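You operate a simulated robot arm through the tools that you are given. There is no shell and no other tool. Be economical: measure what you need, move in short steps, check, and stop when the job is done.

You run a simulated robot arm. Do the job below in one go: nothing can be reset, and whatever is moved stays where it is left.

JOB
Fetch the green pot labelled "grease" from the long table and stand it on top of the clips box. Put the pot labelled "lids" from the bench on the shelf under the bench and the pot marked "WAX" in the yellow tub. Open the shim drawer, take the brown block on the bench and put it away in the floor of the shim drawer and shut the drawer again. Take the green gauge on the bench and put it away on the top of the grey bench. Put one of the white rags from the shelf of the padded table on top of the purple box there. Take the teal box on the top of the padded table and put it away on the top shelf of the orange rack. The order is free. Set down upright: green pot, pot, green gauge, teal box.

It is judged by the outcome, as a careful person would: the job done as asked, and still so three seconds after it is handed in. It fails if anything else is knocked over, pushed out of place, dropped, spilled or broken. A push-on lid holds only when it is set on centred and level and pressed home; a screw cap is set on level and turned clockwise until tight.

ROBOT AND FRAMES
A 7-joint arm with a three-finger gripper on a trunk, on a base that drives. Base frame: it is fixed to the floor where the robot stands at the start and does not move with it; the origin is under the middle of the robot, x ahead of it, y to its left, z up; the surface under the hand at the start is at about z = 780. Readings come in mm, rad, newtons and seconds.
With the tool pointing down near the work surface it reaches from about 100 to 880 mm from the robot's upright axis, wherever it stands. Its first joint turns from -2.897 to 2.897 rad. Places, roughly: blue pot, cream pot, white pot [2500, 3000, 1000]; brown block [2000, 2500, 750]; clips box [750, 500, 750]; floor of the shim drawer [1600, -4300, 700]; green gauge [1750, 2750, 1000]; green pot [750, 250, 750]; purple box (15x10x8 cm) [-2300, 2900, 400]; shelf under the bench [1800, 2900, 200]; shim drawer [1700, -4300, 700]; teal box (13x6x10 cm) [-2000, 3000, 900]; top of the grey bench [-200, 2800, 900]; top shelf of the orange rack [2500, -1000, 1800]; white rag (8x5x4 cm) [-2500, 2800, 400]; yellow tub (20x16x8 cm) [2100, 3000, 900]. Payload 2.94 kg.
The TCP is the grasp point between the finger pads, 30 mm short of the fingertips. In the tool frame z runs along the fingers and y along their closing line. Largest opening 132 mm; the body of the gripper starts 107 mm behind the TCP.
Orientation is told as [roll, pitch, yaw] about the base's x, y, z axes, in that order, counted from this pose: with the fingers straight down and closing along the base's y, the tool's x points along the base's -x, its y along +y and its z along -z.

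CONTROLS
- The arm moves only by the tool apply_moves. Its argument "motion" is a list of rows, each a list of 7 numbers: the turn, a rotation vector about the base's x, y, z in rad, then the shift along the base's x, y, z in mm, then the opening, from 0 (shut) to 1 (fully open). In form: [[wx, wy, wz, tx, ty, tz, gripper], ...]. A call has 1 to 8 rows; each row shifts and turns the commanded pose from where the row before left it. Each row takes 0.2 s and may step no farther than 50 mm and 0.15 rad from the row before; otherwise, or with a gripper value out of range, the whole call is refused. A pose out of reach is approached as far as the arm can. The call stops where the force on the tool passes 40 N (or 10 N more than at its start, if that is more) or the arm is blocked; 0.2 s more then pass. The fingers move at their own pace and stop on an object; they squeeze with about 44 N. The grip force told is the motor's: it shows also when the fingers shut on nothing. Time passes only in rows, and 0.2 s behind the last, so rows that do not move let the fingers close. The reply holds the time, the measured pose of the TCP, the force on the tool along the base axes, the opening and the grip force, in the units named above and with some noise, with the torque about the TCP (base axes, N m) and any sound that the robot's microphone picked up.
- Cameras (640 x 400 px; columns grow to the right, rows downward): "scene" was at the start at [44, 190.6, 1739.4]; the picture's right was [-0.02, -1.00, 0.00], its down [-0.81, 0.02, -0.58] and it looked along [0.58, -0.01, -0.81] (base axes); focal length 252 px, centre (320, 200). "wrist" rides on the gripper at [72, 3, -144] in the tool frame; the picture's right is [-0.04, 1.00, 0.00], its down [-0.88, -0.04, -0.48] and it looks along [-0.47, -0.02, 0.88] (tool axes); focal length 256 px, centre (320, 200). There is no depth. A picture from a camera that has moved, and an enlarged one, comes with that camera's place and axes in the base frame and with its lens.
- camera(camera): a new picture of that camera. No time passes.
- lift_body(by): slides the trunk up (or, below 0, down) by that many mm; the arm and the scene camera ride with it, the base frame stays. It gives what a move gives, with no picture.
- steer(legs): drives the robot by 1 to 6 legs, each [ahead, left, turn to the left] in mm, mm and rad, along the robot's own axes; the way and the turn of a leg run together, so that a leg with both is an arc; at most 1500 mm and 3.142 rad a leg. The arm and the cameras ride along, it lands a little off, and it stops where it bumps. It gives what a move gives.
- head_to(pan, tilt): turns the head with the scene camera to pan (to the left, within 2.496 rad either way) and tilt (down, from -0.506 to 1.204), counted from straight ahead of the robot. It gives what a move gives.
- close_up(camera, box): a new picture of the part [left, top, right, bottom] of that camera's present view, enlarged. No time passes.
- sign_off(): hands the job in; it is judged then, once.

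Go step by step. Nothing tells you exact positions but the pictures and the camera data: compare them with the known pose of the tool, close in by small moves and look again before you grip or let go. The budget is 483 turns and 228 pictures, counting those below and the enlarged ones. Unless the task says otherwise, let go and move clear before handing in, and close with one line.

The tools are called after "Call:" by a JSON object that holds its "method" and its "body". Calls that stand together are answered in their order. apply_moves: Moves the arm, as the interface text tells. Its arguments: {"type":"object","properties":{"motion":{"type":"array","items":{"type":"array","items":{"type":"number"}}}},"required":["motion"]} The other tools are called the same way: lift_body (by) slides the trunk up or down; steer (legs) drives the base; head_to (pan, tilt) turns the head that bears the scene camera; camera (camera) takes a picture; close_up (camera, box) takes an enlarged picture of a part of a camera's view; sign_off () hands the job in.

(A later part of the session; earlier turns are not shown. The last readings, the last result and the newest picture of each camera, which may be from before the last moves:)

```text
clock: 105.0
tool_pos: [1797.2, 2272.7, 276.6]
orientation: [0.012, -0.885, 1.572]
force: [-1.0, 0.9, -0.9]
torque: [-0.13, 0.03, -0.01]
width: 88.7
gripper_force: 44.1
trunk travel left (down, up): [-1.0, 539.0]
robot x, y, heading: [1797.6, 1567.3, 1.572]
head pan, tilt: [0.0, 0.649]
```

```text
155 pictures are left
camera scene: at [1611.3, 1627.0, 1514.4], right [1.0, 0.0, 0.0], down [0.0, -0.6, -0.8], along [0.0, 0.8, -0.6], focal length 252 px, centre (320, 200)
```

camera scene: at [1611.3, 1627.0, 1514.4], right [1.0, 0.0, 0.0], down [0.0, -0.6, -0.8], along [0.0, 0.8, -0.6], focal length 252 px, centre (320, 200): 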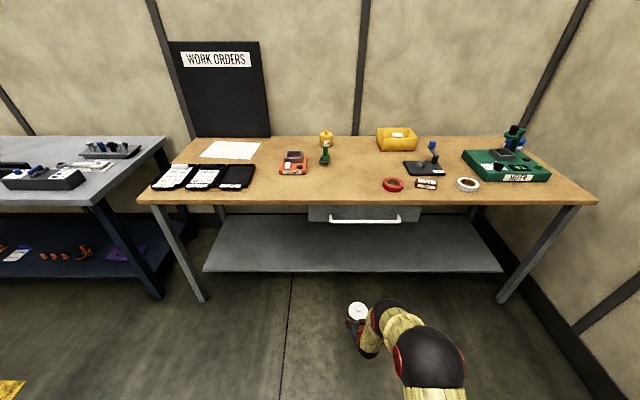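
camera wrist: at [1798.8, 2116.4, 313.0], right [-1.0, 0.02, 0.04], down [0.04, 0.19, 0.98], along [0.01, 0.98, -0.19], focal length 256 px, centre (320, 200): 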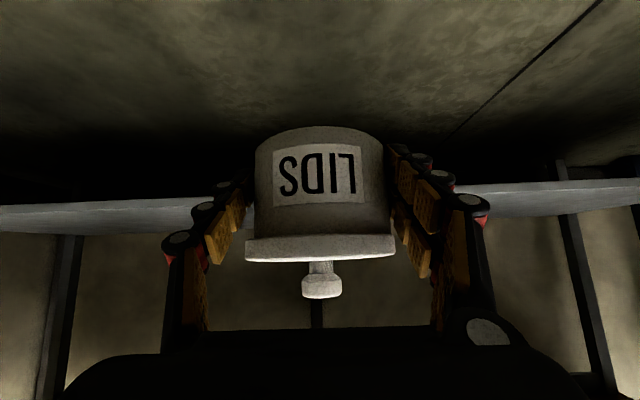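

Call:
{"method": "close_up", "body": {"camera": "wrist", "box": [380, 140, 640, 260]}}

```text
2.46 times, centred on (510, 200) of wrist
camera zoom: at [1798.8, 2116.4, 313.0], right [-1.0, 0.02, 0.04], down [0.04, 0.19, 0.98], along [0.01, 0.98, -0.19], focal length 630 px, centre (-148, 200)
```

zoom: 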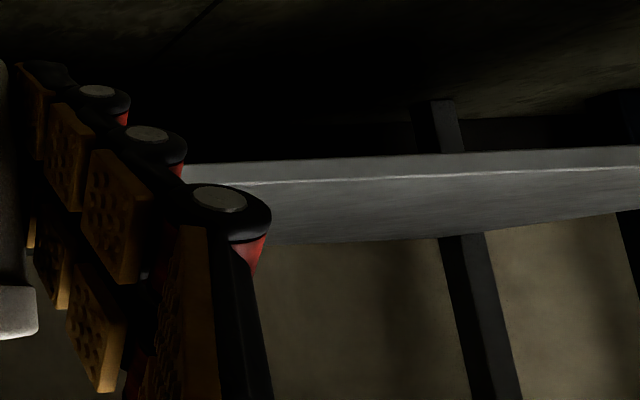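

Call:
{"method": "steer", "body": {"legs": [[440, 0, 0]]}}

Call:
{"method": "camera", "body": {"camera": "wrist"}}

Call:
{"method": "head_to", "body": {"pan": 0.0, "tilt": 1.0}}

Call:
{"method": "camera", "body": {"camera": "scene"}}

```text
clock: 107.5
tool_pos: [1796.4, 2650.1, 262.8]
orientation: [0.013, -0.85, 1.573]
force: [-0.4, 0.0, -3.0]
torque: [-0.01, -0.04, 0.02]
width: 88.6
gripper_force: 43.9
trunk travel left (down, up): [-1.0, 539.0]
robot x, y, heading: [1800.6, 1967.2, 1.575]
head pan, tilt: [0.0, 0.649]
stopped in leg 1: the robot was blocked; the commanded pose is now the measured one
```

```text
153 pictures are left
camera wrist: at [1797.1, 2496.2, 303.2], right [-1.0, 0.02, 0.04], down [0.04, 0.22, 0.97], along [0.01, 0.97, -0.22], focal length 256 px, centre (320, 200)
```

wrist: 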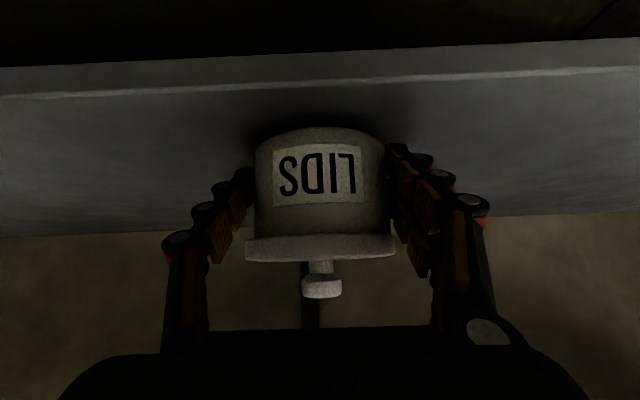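

```text
clock: 108.3
tool_pos: [1796.3, 2651.4, 262.6]
orientation: [0.013, -0.852, 1.574]
force: [0.0, -0.1, -1.7]
torque: [-0.01, 0.03, 0.03]
width: 88.7
gripper_force: 43.6
trunk travel left (down, up): [-1.0, 539.0]
robot x, y, heading: [1801.0, 1966.8, 1.573]
head pan, tilt: [0.0, 1.0]
```

```text
152 pictures are left
camera scene: at [1610.1, 2010.2, 1486.7], right [1.0, 0.0, 0.0], down [0.0, -0.84, -0.54], along [0.0, 0.54, -0.84], focal length 252 px, centre (320, 200)
```

scene: 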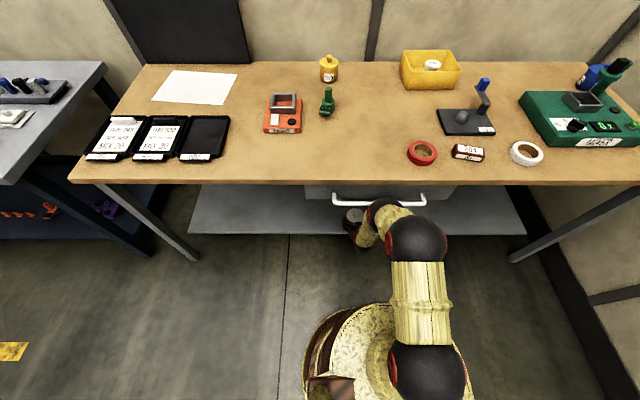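

Some arm part met the drawer front. I'll back out, move left beyond the drawer (x≈1250), correct the small tilt, and try again there.

Call:
{"method": "steer", "body": {"legs": [[-300, 0, 0], [0, 550, 0]]}}

Call:
{"method": "apply_moves", "body": {"motion": [[0.033, 0, 0, 0, 0, 20, 0], [0, 0, 0, 0, 0, 0, 0]]}}

Call:
{"method": "camera", "body": {"camera": "scene"}}

Call:
{"method": "camera", "body": {"camera": "wrist"}}

```text
clock: 113.1
tool_pos: [1259.6, 2348.3, 263.6]
orientation: [0.012, -0.854, 1.567]
force: [0.7, -0.5, -3.2]
torque: [-0.05, -0.02, -0.02]
width: 88.8
gripper_force: 44.0
trunk travel left (down, up): [-1.0, 539.0]
robot x, y, heading: [1262.2, 1665.9, 1.572]
head pan, tilt: [0.0, 1.0]
```

```text
clock: 113.7
tool_pos: [1261.1, 2347.1, 282.6]
orientation: [0.013, -0.887, 1.564]
force: [-0.2, 0.2, -1.6]
torque: [-0.03, 0.04, 0.0]
width: 88.8
gripper_force: 43.8
trunk travel left (down, up): [-1.0, 539.0]
robot x, y, heading: [1255.4, 1662.5, 1.568]
head pan, tilt: [0.0, 1.0]
```

```text
151 pictures are left
camera scene: at [1070.4, 1706.5, 1486.7], right [1.0, 0.0, 0.0], down [0.0, -0.84, -0.54], along [0.0, 0.54, -0.84], focal length 252 px, centre (320, 200)
```

scene: 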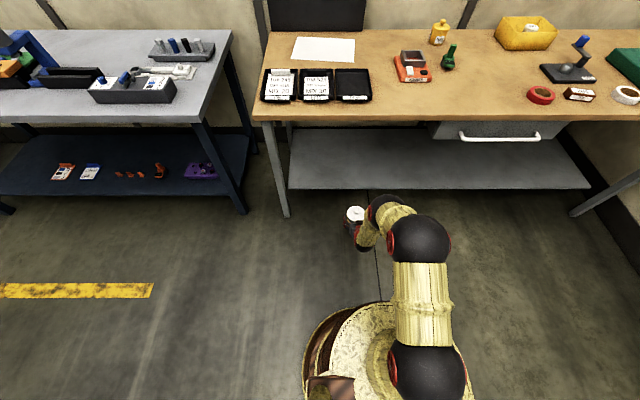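

```text
150 pictures are left
camera wrist: at [1261.6, 2191.6, 318.4], right [-1.0, 0.02, 0.04], down [0.04, 0.19, 0.98], along [0.01, 0.98, -0.19], focal length 256 px, centre (320, 200)
```

wrist: 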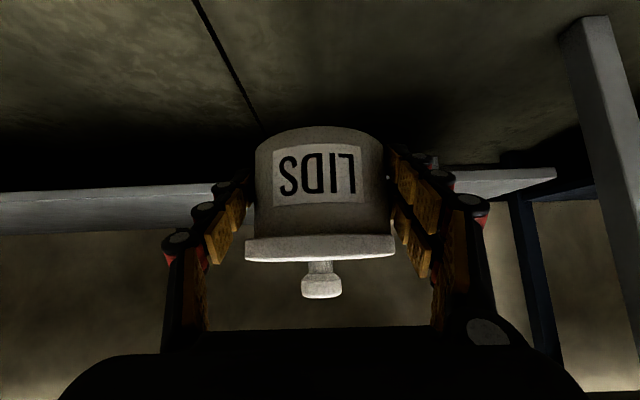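

Call:
{"method": "steer", "body": {"legs": [[300, 0, 0]]}}

Call:
{"method": "steer", "body": {"legs": [[70, 0, 0]]}}

Call:
{"method": "camera", "body": {"camera": "scene"}}

Call:
{"method": "camera", "body": {"camera": "wrist"}}

```text
clock: 115.8
tool_pos: [1262.8, 2645.5, 282.5]
orientation: [0.012, -0.886, 1.569]
force: [-0.1, 0.0, -2.1]
torque: [-0.04, 0.0, 0.02]
width: 88.4
gripper_force: 44.1
trunk travel left (down, up): [-1.0, 539.0]
robot x, y, heading: [1265.2, 1963.8, 1.566]
head pan, tilt: [0.0, 1.0]
```

```text
clock: 116.9
tool_pos: [1260.9, 2704.7, 277.6]
orientation: [0.013, -0.871, 1.57]
force: [0.0, -0.4, -2.2]
torque: [-0.03, 0.03, 0.02]
width: 88.4
gripper_force: 44.0
trunk travel left (down, up): [-1.0, 539.0]
robot x, y, heading: [1258.1, 2030.9, 1.571]
head pan, tilt: [0.0, 1.0]
stopped in leg 1: the robot was blocked; the commanded pose is now the measured one
```

```text
149 pictures are left
camera scene: at [1070.9, 2071.7, 1486.8], right [1.0, 0.0, 0.0], down [0.0, -0.84, -0.54], along [0.0, 0.54, -0.84], focal length 252 px, centre (320, 200)
```

scene: 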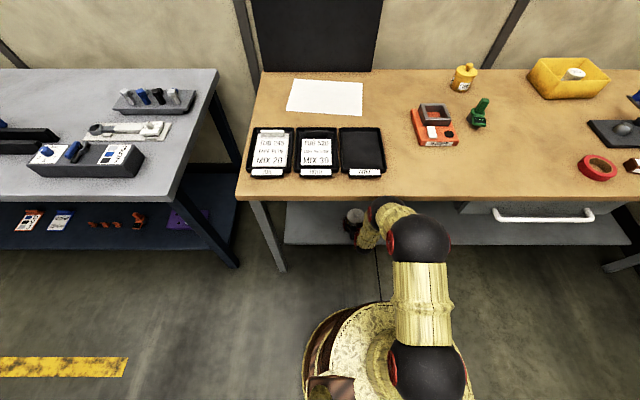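

```text
148 pictures are left
camera wrist: at [1260.4, 2548.4, 313.7], right [-1.0, 0.02, 0.04], down [0.04, 0.2, 0.98], along [0.01, 0.98, -0.2], focal length 256 px, centre (320, 200)
```

wrist: 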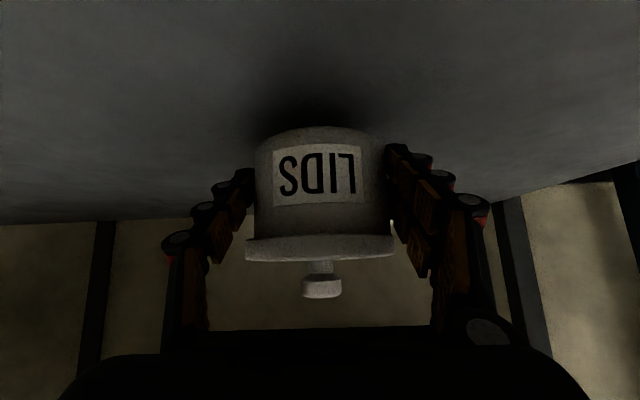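

The pot is well over the shelf now. I'll ease back a touch to free the arm, level the pot and lower it.

Call:
{"method": "steer", "body": {"legs": [[-20, 0, 0]]}}

Call:
{"method": "apply_moves", "body": {"motion": [[0.014, 0, 0, 0, 0, -8, 0], [0, 0, 0, 0, 0, -8, 0], [0, 0, 0, 0, 0, -5, 0], [0, 0, 0, 0, 0, -4, 0]]}}

```text
clock: 117.7
tool_pos: [1260.0, 2686.6, 276.5]
orientation: [0.012, -0.871, 1.568]
force: [0.0, 0.3, -1.8]
torque: [0.0, 0.01, 0.0]
width: 88.6
gripper_force: 44.5
trunk travel left (down, up): [-1.0, 539.0]
robot x, y, heading: [1258.3, 2014.0, 1.569]
head pan, tilt: [0.0, 1.0]
```

```text
clock: 118.7
tool_pos: [1260.8, 2685.5, 252.6]
orientation: [0.013, -0.886, 1.57]
force: [-0.9, -0.5, -2.6]
torque: [-0.03, 0.0, 0.01]
width: 88.8
gripper_force: 43.7
trunk travel left (down, up): [-1.0, 539.0]
robot x, y, heading: [1257.0, 2015.0, 1.574]
head pan, tilt: [0.0, 1.0]
```

Call:
{"method": "apply_moves", "body": {"motion": [[0, 0, 0, 0, 0, -3, 0], [0, 0, 0, 0, 0, -3, 0], [0, 0, 0, 0, 0, 0, 0]]}}

Call:
{"method": "camera", "body": {"camera": "wrist"}}

```text
clock: 119.3
tool_pos: [1260.7, 2691.7, 251.8]
orientation: [0.012, -0.899, 1.571]
force: [-1.2, -6.7, 18.1]
torque: [-0.42, 0.14, 0.15]
width: 88.7
gripper_force: 44.5
trunk travel left (down, up): [-1.0, 539.0]
robot x, y, heading: [1258.6, 2012.7, 1.576]
head pan, tilt: [0.0, 1.0]
stopped in row 2: the force on the tool passed its limit at 46 N (the readings are from after the stop); the commanded pose is now the measured one
```

```text
147 pictures are left
camera wrist: at [1261.0, 2533.7, 285.3], right [-1.0, 0.02, 0.04], down [0.04, 0.18, 0.98], along [0.01, 0.98, -0.18], focal length 256 px, centre (320, 200)
```

wrist: 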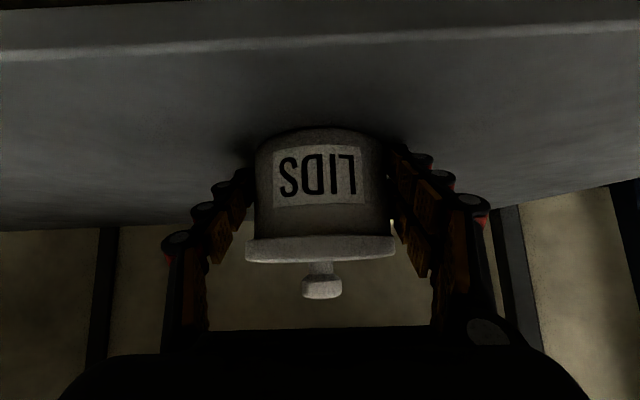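

Call:
{"method": "apply_moves", "body": {"motion": [[-0.013, 0, 0, 0, 0, 0.5, 0], [0, 0, 0, 0, 0, 0, 0]]}}

Call:
{"method": "close_up", "body": {"camera": "wrist", "box": [220, 110, 420, 270]}}

```text
clock: 119.9
tool_pos: [1260.6, 2690.6, 251.9]
orientation: [0.012, -0.884, 1.569]
force: [1.5, 2.1, 12.5]
torque: [0.81, -0.27, -0.06]
width: 89.0
gripper_force: 44.2
trunk travel left (down, up): [-1.0, 539.0]
robot x, y, heading: [1264.7, 2014.6, 1.569]
head pan, tilt: [0.0, 1.0]
```

```text
2.50 times, centred on (320, 190) of wrist
camera zoom: at [1260.8, 2534.5, 287.6], right [-1.0, 0.02, 0.04], down [0.04, 0.19, 0.98], along [0.01, 0.98, -0.19], focal length 640 px, centre (320, 225)
```

zoom: 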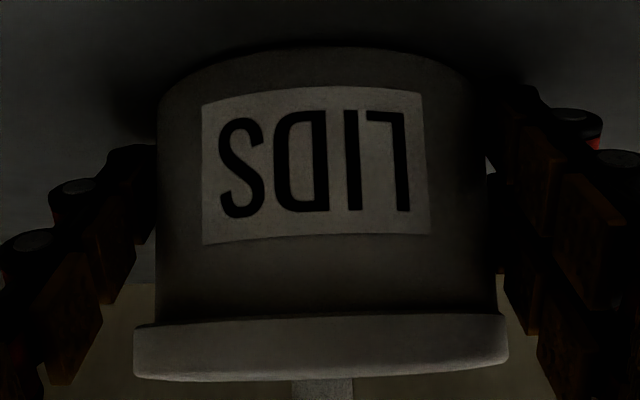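

Resting on the shelf. Releasing slowly and withdrawing backward along y.

Call:
{"method": "apply_moves", "body": {"motion": [[0, 0, 0, 0, 0, 0, 0.75], [0, 0, 0, 0, 0, 0, 0.85], [0, 0, 0, 0, 0, 0, 0.85], [0, 0, 0, 0, 0, 0, 0.85]]}}

Call:
{"method": "camera", "body": {"camera": "wrist"}}

```text
clock: 120.9
tool_pos: [1260.2, 2688.6, 251.4]
orientation: [0.012, -0.879, 1.57]
force: [0.5, -0.5, -0.7]
torque: [-0.01, 0.0, 0.0]
width: 112.2
gripper_force: 0.2
trunk travel left (down, up): [-1.0, 539.0]
robot x, y, heading: [1260.1, 2010.9, 1.575]
head pan, tilt: [0.0, 1.0]
```

```text
145 pictures are left
camera wrist: at [1260.6, 2532.3, 286.2], right [-1.0, 0.02, 0.04], down [0.04, 0.2, 0.98], along [0.01, 0.98, -0.2], focal length 256 px, centre (320, 200)
```

wrist: 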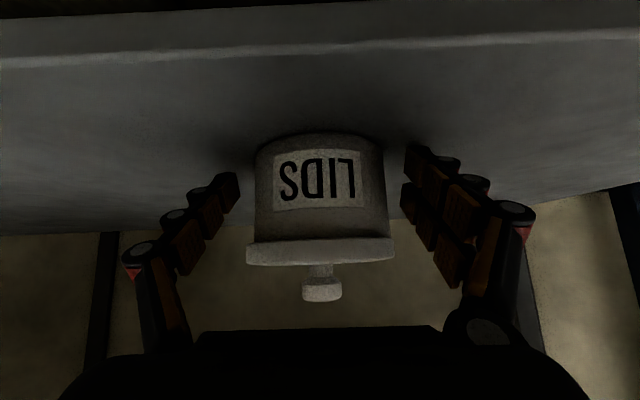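

Call:
{"method": "steer", "body": {"legs": [[-370, 0, 0]]}}

Call:
{"method": "camera", "body": {"camera": "wrist"}}

Call:
{"method": "head_to", "body": {"pan": 0.0, "tilt": 0.75}}

Call:
{"method": "camera", "body": {"camera": "scene"}}

```text
clock: 123.2
tool_pos: [1263.0, 2325.1, 251.1]
orientation: [0.013, -0.878, 1.565]
force: [0.0, 0.0, -0.2]
torque: [0.0, 0.03, 0.01]
width: 112.2
gripper_force: 0.0
trunk travel left (down, up): [-1.0, 539.0]
robot x, y, heading: [1259.0, 1650.9, 1.568]
head pan, tilt: [0.0, 1.0]
```

```text
144 pictures are left
camera wrist: at [1262.5, 2169.1, 286.5], right [-1.0, 0.02, 0.04], down [0.05, 0.19, 0.98], along [0.01, 0.98, -0.2], focal length 256 px, centre (320, 200)
```

wrist: 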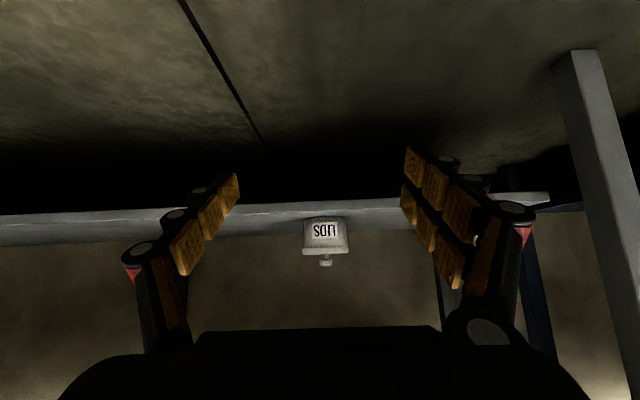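

```text
clock: 124.0
tool_pos: [1262.8, 2325.9, 250.8]
orientation: [0.013, -0.878, 1.568]
force: [0.3, -0.3, -0.4]
torque: [0.01, -0.03, -0.02]
width: 112.5
gripper_force: 0.1
trunk travel left (down, up): [-1.0, 539.0]
robot x, y, heading: [1261.3, 1646.8, 1.569]
head pan, tilt: [0.0, 0.75]
```

```text
143 pictures are left
camera scene: at [1070.9, 1704.0, 1505.8], right [1.0, 0.0, 0.0], down [0.0, -0.68, -0.73], along [0.0, 0.73, -0.68], focal length 252 px, centre (320, 200)
```

scene: 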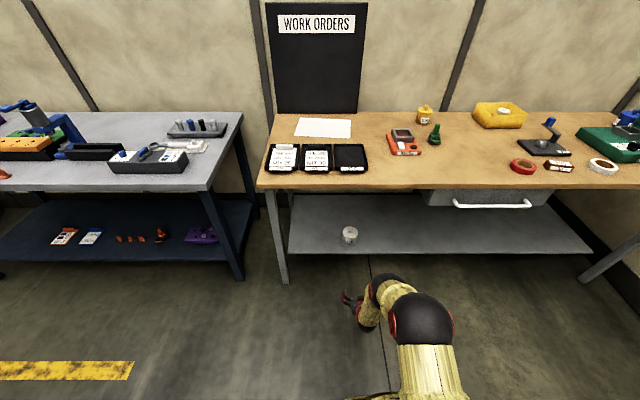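

LIDS stands on the shelf. Next is the green gauge; I'll raise the trunk and arm and return the tool to vertical.

Call:
{"method": "apply_moves", "body": {"motion": [[0, 0, 0, 0, 0, 48, 1], [0, 0, 0, 0, 0, 48, 1], [0, 0, 0, 0, 0, 48, 1], [0, 0, 0, 0, 0, 48, 1], [0, 0, 0, 0, 0, 48, 1], [0, 0, 0, 0, 0, 48, 1], [0, 0, 0, 0, 0, 48, 1], [0, 0, 0, 0, 0, 48, 1]]}}

Call:
{"method": "lift_body", "body": {"by": 249}}

Call:
{"method": "apply_moves", "body": {"motion": [[-0.146, 0, 0, 0, 0, 40, 1], [-0.146, 0, 0, 0, 0, 40, 1], [-0.146, 0, 0, 0, 0, 40, 1], [-0.146, 0, 0, 0, 0, 40, 1], [-0.146, 0, 0, 0, 0, 40, 1], [-0.146, 0, 0, 0, 0, 40, 1]]}}

Call:
{"method": "steer", "body": {"legs": [[0, -300, 0], [350, 0, 0]]}}

Call:
{"method": "camera", "body": {"camera": "wrist"}}

Call:
{"method": "camera", "body": {"camera": "scene"}}

```text
clock: 125.8
tool_pos: [1265.9, 2324.6, 633.9]
orientation: [0.014, -0.875, 1.566]
force: [0.3, 0.5, -0.6]
torque: [0.04, -0.03, 0.0]
width: 132.1
gripper_force: 0.1
trunk travel left (down, up): [-1.0, 539.0]
robot x, y, heading: [1257.6, 1646.7, 1.567]
head pan, tilt: [0.0, 0.75]
```

```text
clock: 128.4
tool_pos: [1265.1, 2324.3, 883.3]
orientation: [0.012, -0.88, 1.566]
force: [-0.2, -0.1, 0.5]
torque: [-0.01, 0.01, 0.02]
width: 132.2
gripper_force: 0.1
trunk travel left (down, up): [-250.0, 290.0]
robot x, y, heading: [1260.3, 1648.9, 1.57]
head pan, tilt: [0.0, 0.75]
```

```text
clock: 129.8
tool_pos: [1275.3, 2329.3, 1110.6]
orientation: [-0.028, -0.06, 1.568]
force: [-0.3, -0.6, -0.2]
torque: [0.01, 0.0, -0.02]
width: 132.0
gripper_force: 0.1
out of reach, approached as far as the arm can: row 3
trunk travel left (down, up): [-250.0, 290.0]
robot x, y, heading: [1257.2, 1648.1, 1.57]
head pan, tilt: [0.0, 0.75]
```

```text
clock: 133.7
tool_pos: [1581.6, 2675.9, 1112.7]
orientation: [-0.03, -0.063, 1.564]
force: [-0.1, 0.1, 0.5]
torque: [-0.02, 0.02, 0.02]
width: 131.9
gripper_force: 0.0
trunk travel left (down, up): [-250.0, 290.0]
robot x, y, heading: [1563.0, 1995.0, 1.567]
head pan, tilt: [0.0, 0.75]
```

```text
142 pictures are left
camera wrist: at [1575.1, 2595.9, 1251.5], right [-1.0, 0.05, -0.03], down [0.03, 0.85, 0.53], along [0.05, 0.53, -0.85], focal length 256 px, centre (320, 200)
```

wrist: 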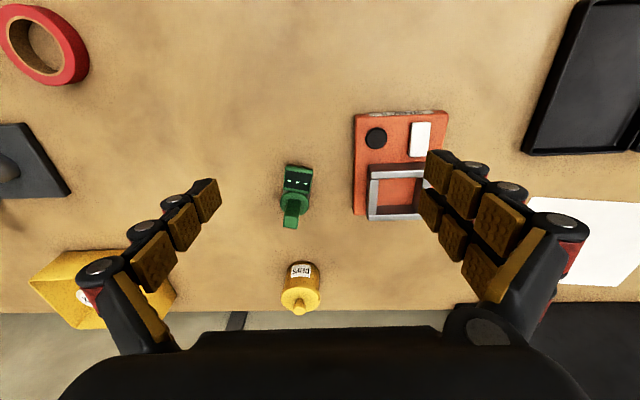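

```text
141 pictures are left
camera scene: at [1375.0, 2052.7, 1754.8], right [1.0, -0.01, 0.0], down [0.0, -0.68, -0.73], along [0.0, 0.73, -0.68], focal length 252 px, centre (320, 200)
```

scene: 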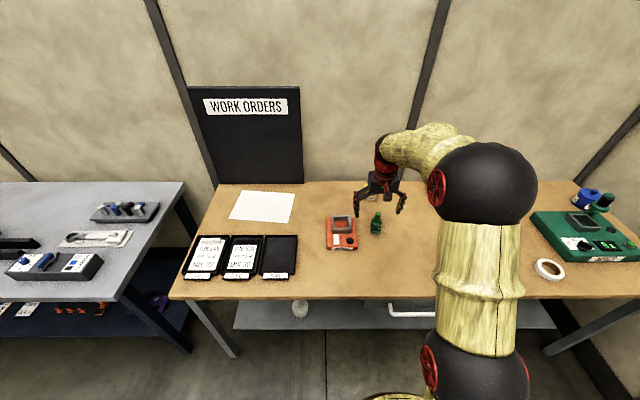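

Call:
{"method": "apply_moves", "body": {"motion": [[-0.063, 0.03, 0, 0, 0, 0, 1], [0, 0, 0, 35, 30, -10, 1], [0, 0, 0, 10, 40, -10, 1]]}}

Call:
{"method": "camera", "body": {"camera": "wrist"}}

Call:
{"method": "close_up", "body": {"camera": "wrist", "box": [240, 90, 400, 200]}}

Call:
{"method": "close_up", "body": {"camera": "scene", "box": [310, 180, 410, 260]}}

```text
clock: 134.5
tool_pos: [1626.2, 2749.4, 1091.8]
orientation: [-0.001, 0.001, 1.564]
force: [-0.2, -0.2, -0.4]
torque: [-0.03, 0.03, 0.01]
width: 131.8
gripper_force: 0.1
trunk travel left (down, up): [-250.0, 290.0]
robot x, y, heading: [1563.5, 1996.7, 1.56]
head pan, tilt: [0.0, 0.75]
```

```text
140 pictures are left
camera wrist: at [1624.5, 2677.3, 1235.8], right [-1.0, 0.05, 0.0], down [0.04, 0.88, 0.47], along [0.02, 0.47, -0.88], focal length 256 px, centre (320, 200)
```

wrist: 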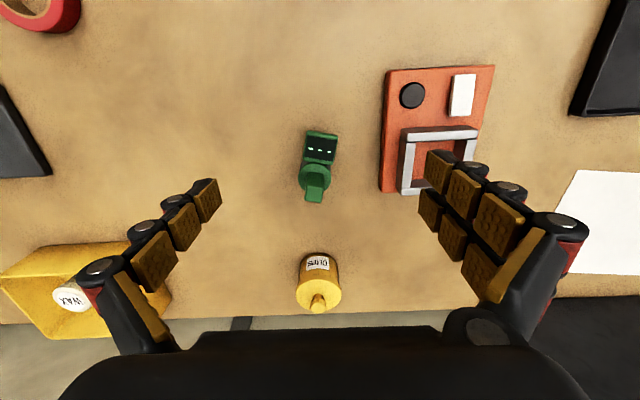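

```text
3.64 times, centred on (320, 145) of wrist
camera zoom: at [1624.5, 2677.3, 1235.8], right [-1.0, 0.05, 0.0], down [0.04, 0.88, 0.47], along [0.02, 0.47, -0.88], focal length 931 px, centre (320, 400)
```

zoom: 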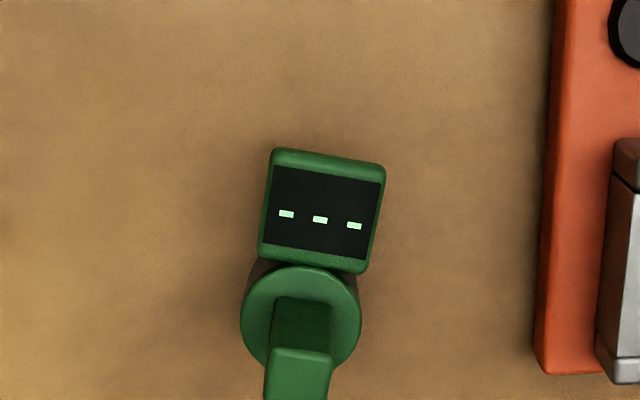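

```text
5.00 times, centred on (360, 220) of scene
camera zoom: at [1375.4, 2053.1, 1754.8], right [1.0, -0.01, 0.0], down [0.0, -0.68, -0.73], along [0.0, 0.73, -0.68], focal length 1258 px, centre (120, 100)
```

zoom: 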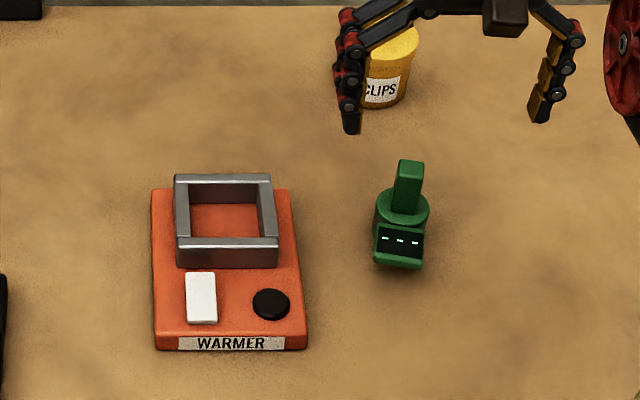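

Call:
{"method": "apply_moves", "body": {"motion": [[0, 0, -0.15, 8, 40, -20, 0.7], [0, 0, 0, 0, 20, -20, 0.7]]}}

Call:
{"method": "camera", "body": {"camera": "wrist"}}

Call:
{"method": "close_up", "body": {"camera": "wrist", "box": [260, 90, 380, 210]}}

Call:
{"method": "close_up", "body": {"camera": "scene", "box": [350, 180, 410, 240]}}

```text
clock: 135.1
tool_pos: [1634.5, 2807.4, 1049.5]
orientation: [0.0, 0.001, 1.412]
force: [0.3, -0.6, -0.4]
torque: [-0.08, -0.05, 0.0]
width: 92.8
gripper_force: 0.1
trunk travel left (down, up): [-250.0, 290.0]
robot x, y, heading: [1564.9, 1998.3, 1.568]
head pan, tilt: [0.0, 0.75]
```

```text
137 pictures are left
camera wrist: at [1622.4, 2738.0, 1193.8], right [-0.98, 0.2, 0.0], down [0.18, 0.86, 0.47], along [0.1, 0.46, -0.88], focal length 256 px, centre (320, 200)
```

wrist: 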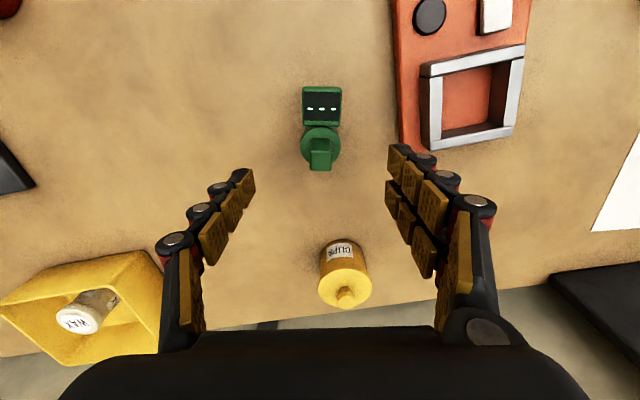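

```text
3.33 times, centred on (320, 150) of wrist
camera zoom: at [1622.4, 2738.0, 1193.8], right [-0.98, 0.2, 0.0], down [0.18, 0.86, 0.47], along [0.1, 0.46, -0.88], focal length 853 px, centre (320, 367)
```

zoom: 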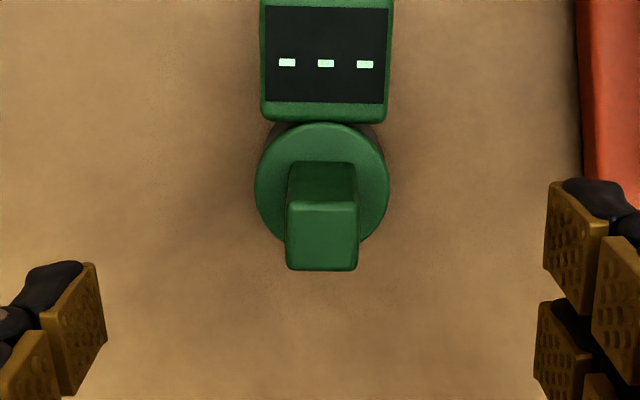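

```text
6.67 times, centred on (380, 210) of scene
camera zoom: at [1375.1, 2053.5, 1754.8], right [1.0, -0.01, 0.0], down [0.0, -0.68, -0.73], along [0.0, 0.73, -0.68], focal length 1677 px, centre (-80, 133)
```

zoom: 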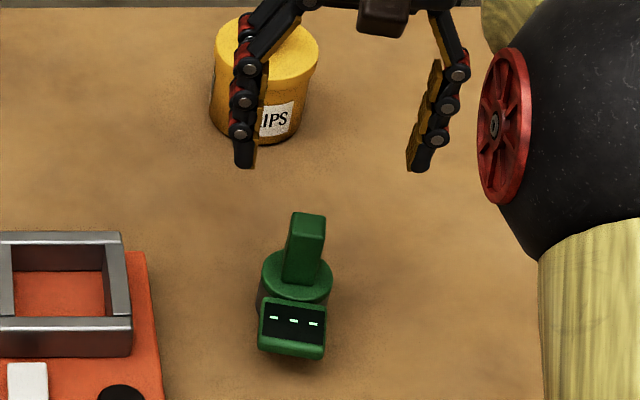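

Call:
{"method": "apply_moves", "body": {"motion": [[0, 0, 0, 2, 8, -30, 0.6], [0, 0, 0, 0, 0, -40, 0.6], [0, 0, 0, 0, 0, -25, 0.6]]}}

Call:
{"method": "camera", "body": {"camera": "wrist"}}

Call:
{"method": "close_up", "body": {"camera": "scene", "box": [350, 180, 410, 240]}}

```text
clock: 135.9
tool_pos: [1637.0, 2815.9, 957.7]
orientation: [0.0, -0.001, 1.412]
force: [0.5, -0.7, 0.5]
torque: [0.0, -0.01, -0.01]
width: 78.9
gripper_force: 0.1
trunk travel left (down, up): [-250.0, 290.0]
robot x, y, heading: [1562.2, 1997.8, 1.568]
head pan, tilt: [0.0, 0.75]
```

```text
134 pictures are left
camera wrist: at [1624.9, 2743.8, 1101.2], right [-0.98, 0.2, 0.0], down [0.18, 0.86, 0.48], along [0.1, 0.47, -0.88], focal length 256 px, centre (320, 200)
```

wrist: 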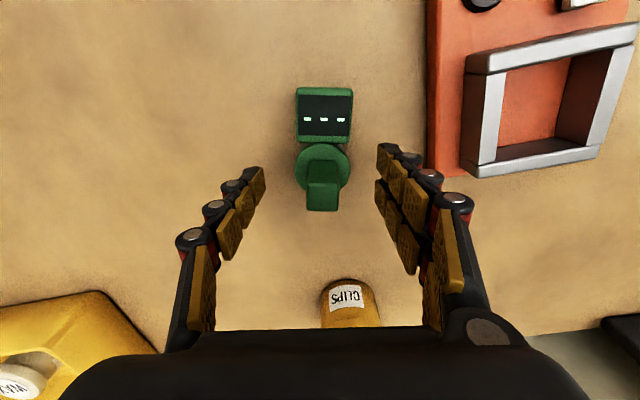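

```text
6.67 times, centred on (380, 210) of scene
camera zoom: at [1375.1, 2052.4, 1754.8], right [1.0, -0.01, 0.0], down [0.0, -0.68, -0.73], along [0.0, 0.73, -0.68], focal length 1677 px, centre (-80, 133)
```

zoom: 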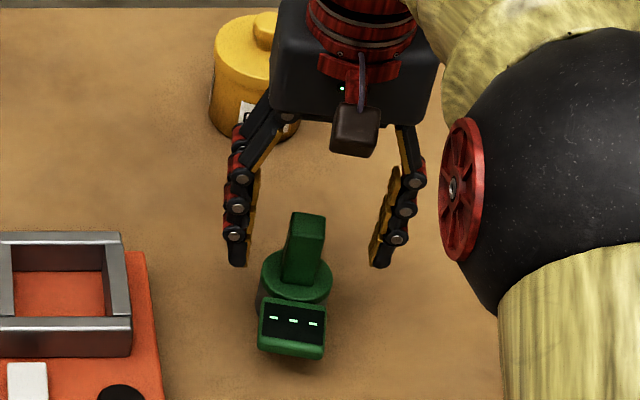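

Call:
{"method": "apply_moves", "body": {"motion": [[0, 0, 0, 0, 0, -4, 0.6], [0, 0, 0, 0, 0, 0, 0], [0, 0, 0, 0, 0, 0, 0], [0, 0, 0, 0, 0, 0, 0], [0, 0, 0, 0, 0, 0, 0], [0, 0, 0, 0, 0, 0, 0], [0, 0, 0, 0, 0, 0, 0], [0, 0, 0, 0, 0, 0, 0]]}}

Call:
{"method": "camera", "body": {"camera": "wrist"}}

```text
clock: 137.7
tool_pos: [1637.2, 2813.9, 953.3]
orientation: [-0.001, 0.0, 1.415]
force: [-1.5, -0.6, 0.2]
torque: [-0.02, 0.06, -0.02]
width: 22.5
gripper_force: 44.1
trunk travel left (down, up): [-250.0, 290.0]
robot x, y, heading: [1564.1, 1994.7, 1.566]
head pan, tilt: [0.0, 0.75]
```

```text
132 pictures are left
camera wrist: at [1624.5, 2743.7, 1097.3], right [-0.98, 0.2, 0.0], down [0.18, 0.86, 0.47], along [0.09, 0.47, -0.88], focal length 256 px, centre (320, 200)
```

wrist: 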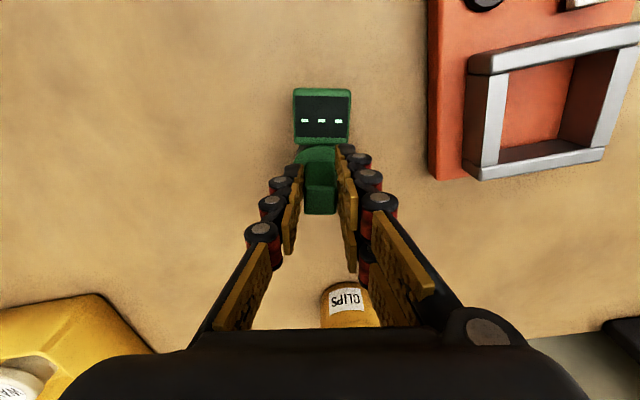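

Gripped at 22.5 mm. Lifting and checking.

Call:
{"method": "apply_moves", "body": {"motion": [[0, 0, 0, 0, 0, 10, 0], [0, 0, 0, 0, 0, 30, 0], [0, 0, 0, 0, 0, 45, 0], [0, 0, 0, 0, 0, 45, 0], [0, 0, 0, 0, 0, 20, 0]]}}

Call:
{"method": "camera", "body": {"camera": "wrist"}}

Call:
{"method": "camera", "body": {"camera": "scene"}}

```text
clock: 138.9
tool_pos: [1638.4, 2811.7, 1103.5]
orientation: [0.0, 0.001, 1.412]
force: [-0.3, -0.6, -4.6]
torque: [0.0, 0.02, 0.04]
width: 22.2
gripper_force: 44.1
trunk travel left (down, up): [-250.0, 290.0]
robot x, y, heading: [1561.3, 1998.3, 1.569]
head pan, tilt: [0.0, 0.75]
```

```text
131 pictures are left
camera wrist: at [1626.4, 2742.9, 1247.6], right [-0.98, 0.2, 0.0], down [0.18, 0.86, 0.47], along [0.09, 0.46, -0.88], focal length 256 px, centre (320, 200)
```

wrist: 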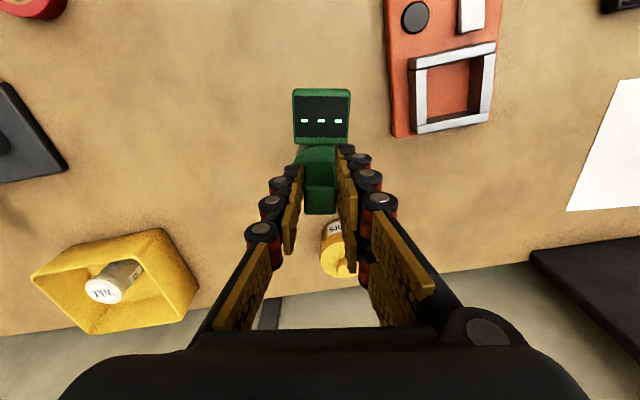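

```text
130 pictures are left
camera scene: at [1375.1, 2052.7, 1754.8], right [1.0, -0.01, 0.0], down [0.0, -0.68, -0.73], along [0.0, 0.73, -0.68], focal length 252 px, centre (320, 200)
```

scene: 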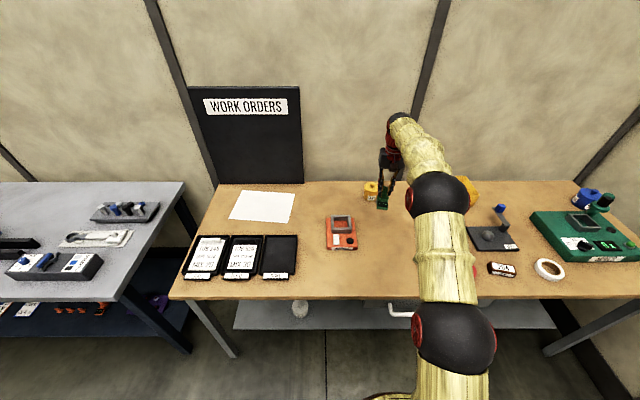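

The gauge is held. Backing off and driving left to the grey bench.

Call:
{"method": "steer", "body": {"legs": [[-330, 0, 0], [0, 1450, 0]]}}

Call:
{"method": "camera", "body": {"camera": "scene"}}

Call:
{"method": "camera", "body": {"camera": "wrist"}}

```text
clock: 147.9
tool_pos: [170.9, 2475.2, 1104.1]
orientation: [0.0, 0.001, 1.438]
force: [0.8, -0.2, -3.8]
torque: [-0.04, -0.04, -0.04]
width: 22.1
gripper_force: 44.0
trunk travel left (down, up): [-250.0, 290.0]
robot x, y, heading: [117.0, 1651.8, 1.59]
head pan, tilt: [0.0, 0.75]
```

```text
129 pictures are left
camera scene: at [-73.8, 1707.8, 1754.8], right [1.0, 0.02, 0.0], down [0.01, -0.68, -0.73], along [-0.01, 0.73, -0.68], focal length 252 px, centre (320, 200)
```

scene: 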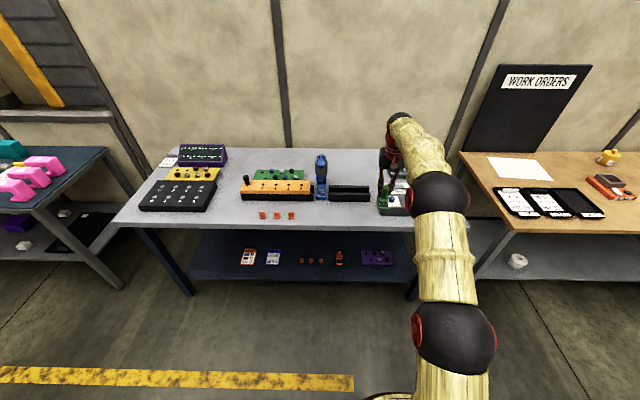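

```text
128 pictures are left
camera wrist: at [160.0, 2404.2, 1247.7], right [-0.98, 0.18, 0.0], down [0.15, 0.87, 0.47], along [0.08, 0.47, -0.88], focal length 256 px, centre (320, 200)
```

wrist: 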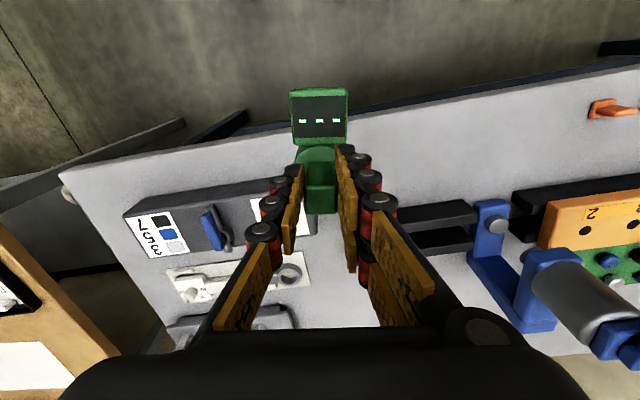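

Free strip on the grey bench front at about [0, 2560]. Driving a bit closer and moving over it.

Call:
{"method": "steer", "body": {"legs": [[90, 0, 0]]}}

Call:
{"method": "apply_moves", "body": {"motion": [[0, 0, 0, -43, 0, 0, 0], [0, 0, 0, -43, 0, 0, 0], [0, 0, 0, -43, 0, 0, 0], [0, 0, 0, -43, 0, 0, 0]]}}

Call:
{"method": "camera", "body": {"camera": "wrist"}}

Call:
{"method": "camera", "body": {"camera": "scene"}}

```text
clock: 149.0
tool_pos: [165.1, 2567.5, 1102.2]
orientation: [0.0, 0.002, 1.443]
force: [-0.2, 0.5, -5.0]
torque: [-0.07, -0.01, -0.01]
width: 22.2
gripper_force: 43.5
trunk travel left (down, up): [-250.0, 290.0]
robot x, y, heading: [112.0, 1749.6, 1.6]
head pan, tilt: [0.0, 0.75]
```

```text
clock: 150.0
tool_pos: [-6.6, 2561.9, 1102.3]
orientation: [0.0, 0.003, 1.443]
force: [-0.2, 0.1, -5.5]
torque: [-0.02, -0.07, 0.01]
width: 22.2
gripper_force: 44.1
trunk travel left (down, up): [-250.0, 290.0]
robot x, y, heading: [112.0, 1744.2, 1.59]
head pan, tilt: [0.0, 0.75]
```

```text
127 pictures are left
camera wrist: at [-17.0, 2493.0, 1246.0], right [-0.99, 0.17, 0.0], down [0.15, 0.87, 0.47], along [0.08, 0.47, -0.88], focal length 256 px, centre (320, 200)
```

wrist: 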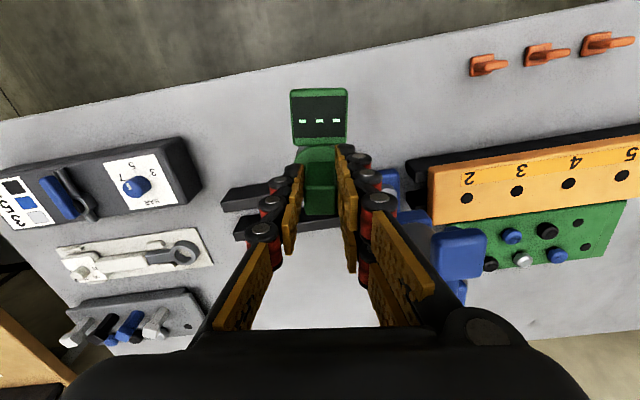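

```text
126 pictures are left
camera scene: at [-77.0, 1798.6, 1754.7], right [1.0, 0.02, 0.0], down [0.02, -0.68, -0.73], along [-0.02, 0.73, -0.68], focal length 252 px, centre (320, 200)
```

scene: 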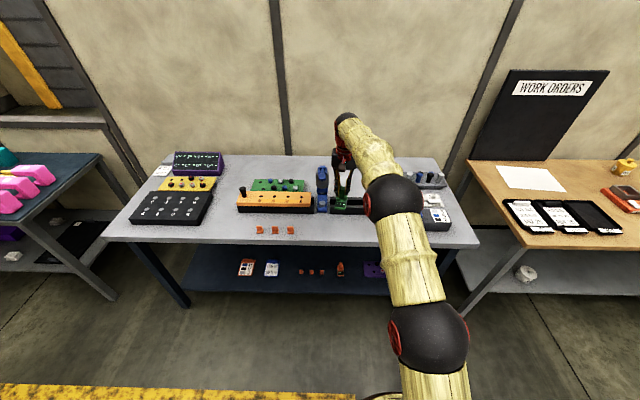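

Call:
{"method": "apply_moves", "body": {"motion": [[0, 0, 0, 0, 15, -30, 0], [0, 0, 0, 0, 0, -30, 0], [0, 0, 0, 0, 0, -25, 0]]}}

Call:
{"method": "close_up", "body": {"camera": "scene", "box": [290, 150, 410, 250]}}

Call:
{"method": "camera", "body": {"camera": "wrist"}}

```text
clock: 150.8
tool_pos: [-4.7, 2582.3, 1018.6]
orientation: [0.0, 0.002, 1.442]
force: [0.1, 0.1, -3.6]
torque: [-0.06, -0.02, 0.02]
width: 22.3
gripper_force: 43.9
trunk travel left (down, up): [-250.0, 290.0]
robot x, y, heading: [112.4, 1745.1, 1.593]
head pan, tilt: [0.0, 0.75]
```

```text
4.00 times, centred on (350, 200) of scene
camera zoom: at [-76.2, 1798.6, 1754.8], right [1.0, 0.02, 0.0], down [0.02, -0.68, -0.73], along [-0.02, 0.73, -0.68], focal length 1006 px, centre (200, 200)
```

zoom: 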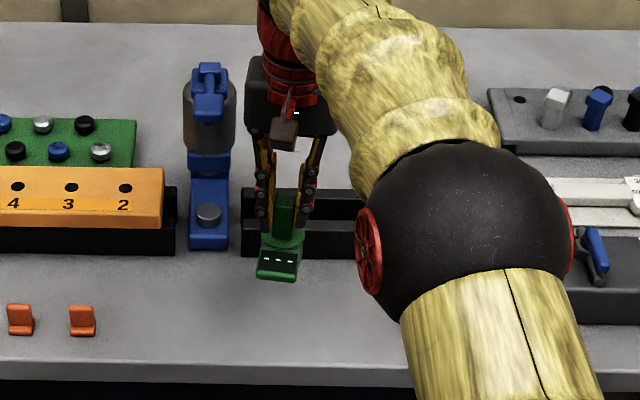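

```text
124 pictures are left
camera wrist: at [-15.3, 2511.5, 1162.4], right [-0.99, 0.17, 0.0], down [0.15, 0.87, 0.47], along [0.08, 0.47, -0.88], focal length 256 px, centre (320, 200)
```

wrist: 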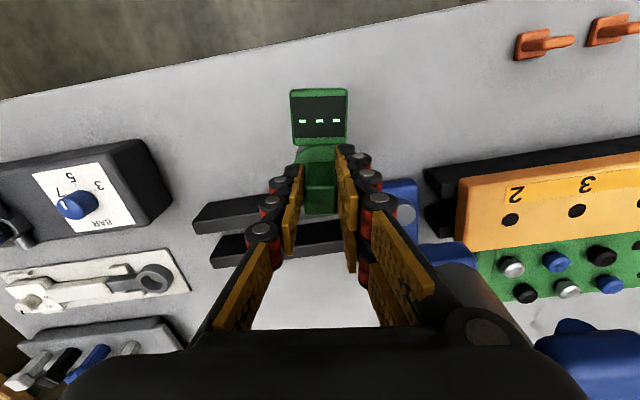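

Call:
{"method": "apply_moves", "body": {"motion": [[0, 0, 0, 0, 0, -20, 0], [0, 0, 0, 0, 0, -15, 0], [0, 0, 0, 0, 0, -10, 0], [0, 0, 0, 0, 0, -8, 0], [0, 0, 0, 0, 0, -6, 0]]}}

Call:
{"method": "close_up", "body": {"camera": "scene", "box": [290, 150, 410, 250]}}

```text
clock: 152.0
tool_pos: [-4.1, 2582.9, 960.7]
orientation: [-0.001, 0.003, 1.441]
force: [0.8, 0.0, -5.5]
torque: [-0.01, 0.01, -0.01]
width: 22.1
gripper_force: 44.2
trunk travel left (down, up): [-250.0, 290.0]
robot x, y, heading: [115.7, 1748.6, 1.595]
head pan, tilt: [0.0, 0.75]
```

```text
4.00 times, centred on (350, 200) of scene
camera zoom: at [-76.2, 1798.4, 1754.8], right [1.0, 0.02, 0.0], down [0.02, -0.68, -0.73], along [-0.02, 0.73, -0.68], focal length 1006 px, centre (200, 200)
```

zoom: 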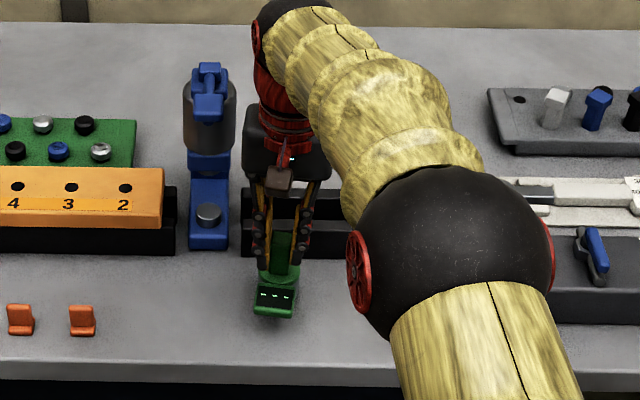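

Call:
{"method": "apply_moves", "body": {"motion": [[0, 0, 0, 0, 0, -5, 0], [0, 0, 0, 0, 0, -5, 0], [0, 0, 0, 0, 0, -4, 0], [0, 0, 0, 0, 0, -4, 0], [0, 0, 0, 0, 0, -4, 0]]}}

```text
clock: 153.0
tool_pos: [-6.4, 2586.9, 954.2]
orientation: [0.005, -0.013, 1.44]
force: [-0.3, 0.7, 9.2]
torque: [-0.19, 0.01, 0.04]
width: 22.1
gripper_force: 43.9
trunk travel left (down, up): [-250.0, 290.0]
robot x, y, heading: [116.8, 1747.7, 1.595]
head pan, tilt: [0.0, 0.75]
stopped in row 5: the force on the tool passed its limit at 43 N (the readings are from after the stop); the commanded pose is now the measured one
```

Contact on the bench top. I'll level slightly and release.

Call:
{"method": "apply_moves", "body": {"motion": [[-0.013, -0.005, 0, 0, 0, 0, 0], [0, 0, 0, 0, 0, 0, 0]]}}

Call:
{"method": "apply_moves", "body": {"motion": [[0, 0, 0, 0, 0, 0, 0.25], [0, 0, 0, 0, 0, 0, 0.5], [0, 0, 0, 0, 0, 0, 0.5], [0, 0, 0, 0, 0, 0, 0.5], [0, 0, 0, 0, 0, 30, 0.5], [0, 0, 0, 0, 0, 45, 0.5], [0, 0, 0, 0, 0, 45, 0.5], [0, 0, 0, 0, -20, 40, 0.5]]}}

Call:
{"method": "camera", "body": {"camera": "wrist"}}

Call:
{"method": "close_up", "body": {"camera": "scene", "box": [290, 150, 410, 250]}}

```text
clock: 153.6
tool_pos: [-7.1, 2585.6, 953.6]
orientation: [-0.004, -0.001, 1.442]
force: [2.0, 7.8, 17.0]
torque: [1.46, -0.06, -0.03]
width: 22.5
gripper_force: 44.3
trunk travel left (down, up): [-250.0, 290.0]
robot x, y, heading: [113.7, 1747.1, 1.594]
head pan, tilt: [0.0, 0.75]
```

```text
clock: 155.4
tool_pos: [-10.1, 2562.9, 1112.4]
orientation: [-0.003, 0.004, 1.441]
force: [-0.4, -0.8, -0.2]
torque: [0.06, 0.02, 0.02]
width: 66.3
gripper_force: 0.2
trunk travel left (down, up): [-250.0, 290.0]
robot x, y, heading: [116.1, 1746.3, 1.595]
head pan, tilt: [0.0, 0.75]
```

```text
122 pictures are left
camera wrist: at [-20.6, 2494.3, 1255.4], right [-0.99, 0.17, 0.0], down [0.15, 0.87, 0.47], along [0.09, 0.46, -0.88], focal length 256 px, centre (320, 200)
```

wrist: 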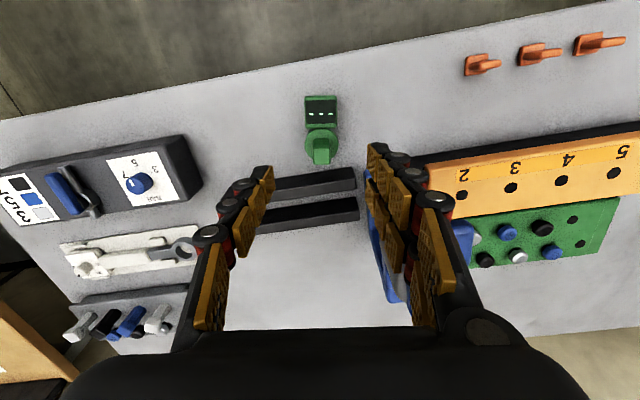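

```text
4.00 times, centred on (350, 200) of scene
camera zoom: at [-75.9, 1796.3, 1755.0], right [1.0, 0.02, 0.0], down [0.02, -0.68, -0.73], along [-0.02, 0.73, -0.68], focal length 1006 px, centre (200, 200)
```

zoom: 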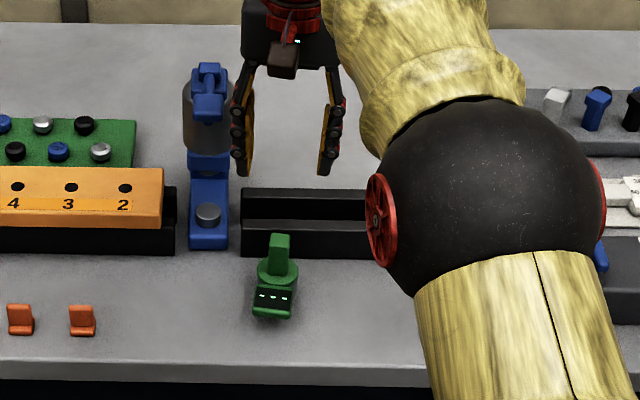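

The gauge is upright on the grey bench. Next I'll drive to the padded table.

Call:
{"method": "steer", "body": {"legs": [[-300, 0, -0.024], [0, 1450, 0], [0, 750, 0]]}}

Call:
{"method": "camera", "body": {"camera": "scene"}}

```text
clock: 168.1
tool_pos: [-2193.5, 2315.3, 1111.2]
orientation: [-0.004, 0.004, 1.389]
force: [0.6, 0.6, 0.1]
torque: [0.01, -0.05, 0.0]
width: 65.8
gripper_force: 0.1
trunk travel left (down, up): [-250.0, 290.0]
robot x, y, heading: [-2109.7, 1490.0, 1.548]
head pan, tilt: [0.0, 0.75]
```

```text
120 pictures are left
camera scene: at [-2298.0, 1551.0, 1754.8], right [1.0, -0.03, 0.0], down [-0.02, -0.68, -0.73], along [0.02, 0.73, -0.68], focal length 252 px, centre (320, 200)
```

scene: 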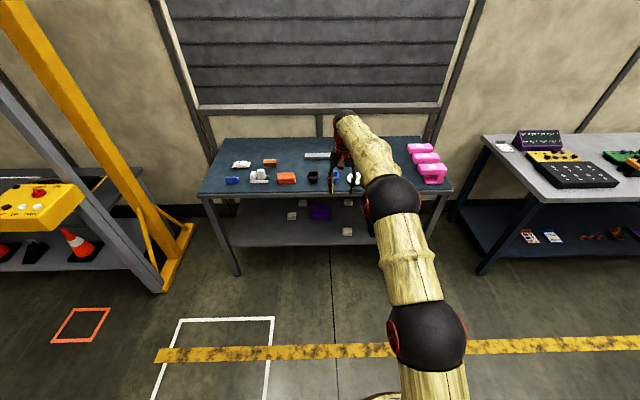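

Call:
{"method": "close_up", "body": {"camera": "scene", "box": [220, 185, 400, 275]}}

Call:
{"method": "close_up", "body": {"camera": "scene", "box": [190, 130, 370, 220]}}

```text
3.56 times, centred on (310, 230) of scene
camera zoom: at [-2298.0, 1551.0, 1754.8], right [1.0, -0.03, 0.0], down [-0.02, -0.68, -0.73], along [0.02, 0.73, -0.68], focal length 894 px, centre (356, 93)
```

zoom: 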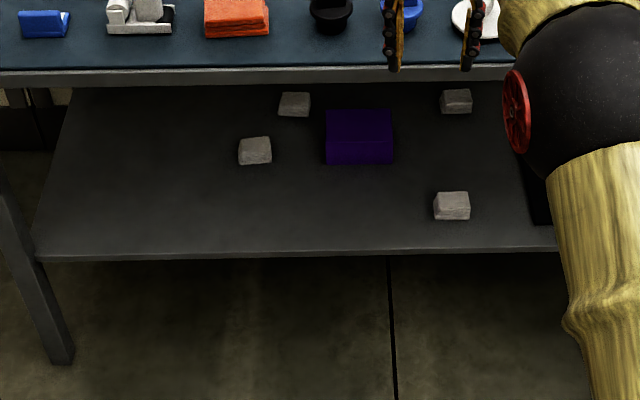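

```text
3.56 times, centred on (280, 175) of scene
camera zoom: at [-2298.0, 1551.0, 1754.8], right [1.0, -0.03, 0.0], down [-0.02, -0.68, -0.73], along [0.02, 0.73, -0.68], focal length 894 px, centre (462, 289)
```

zoom: 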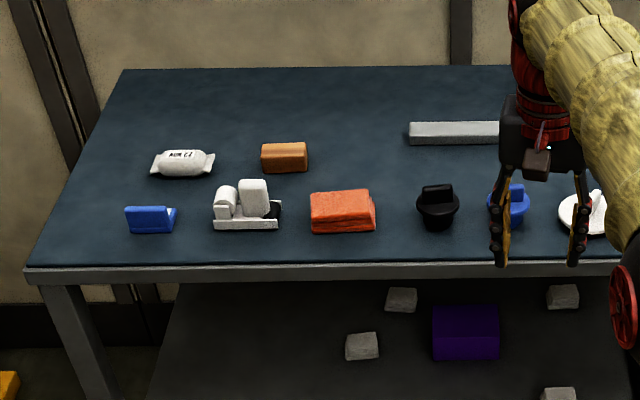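

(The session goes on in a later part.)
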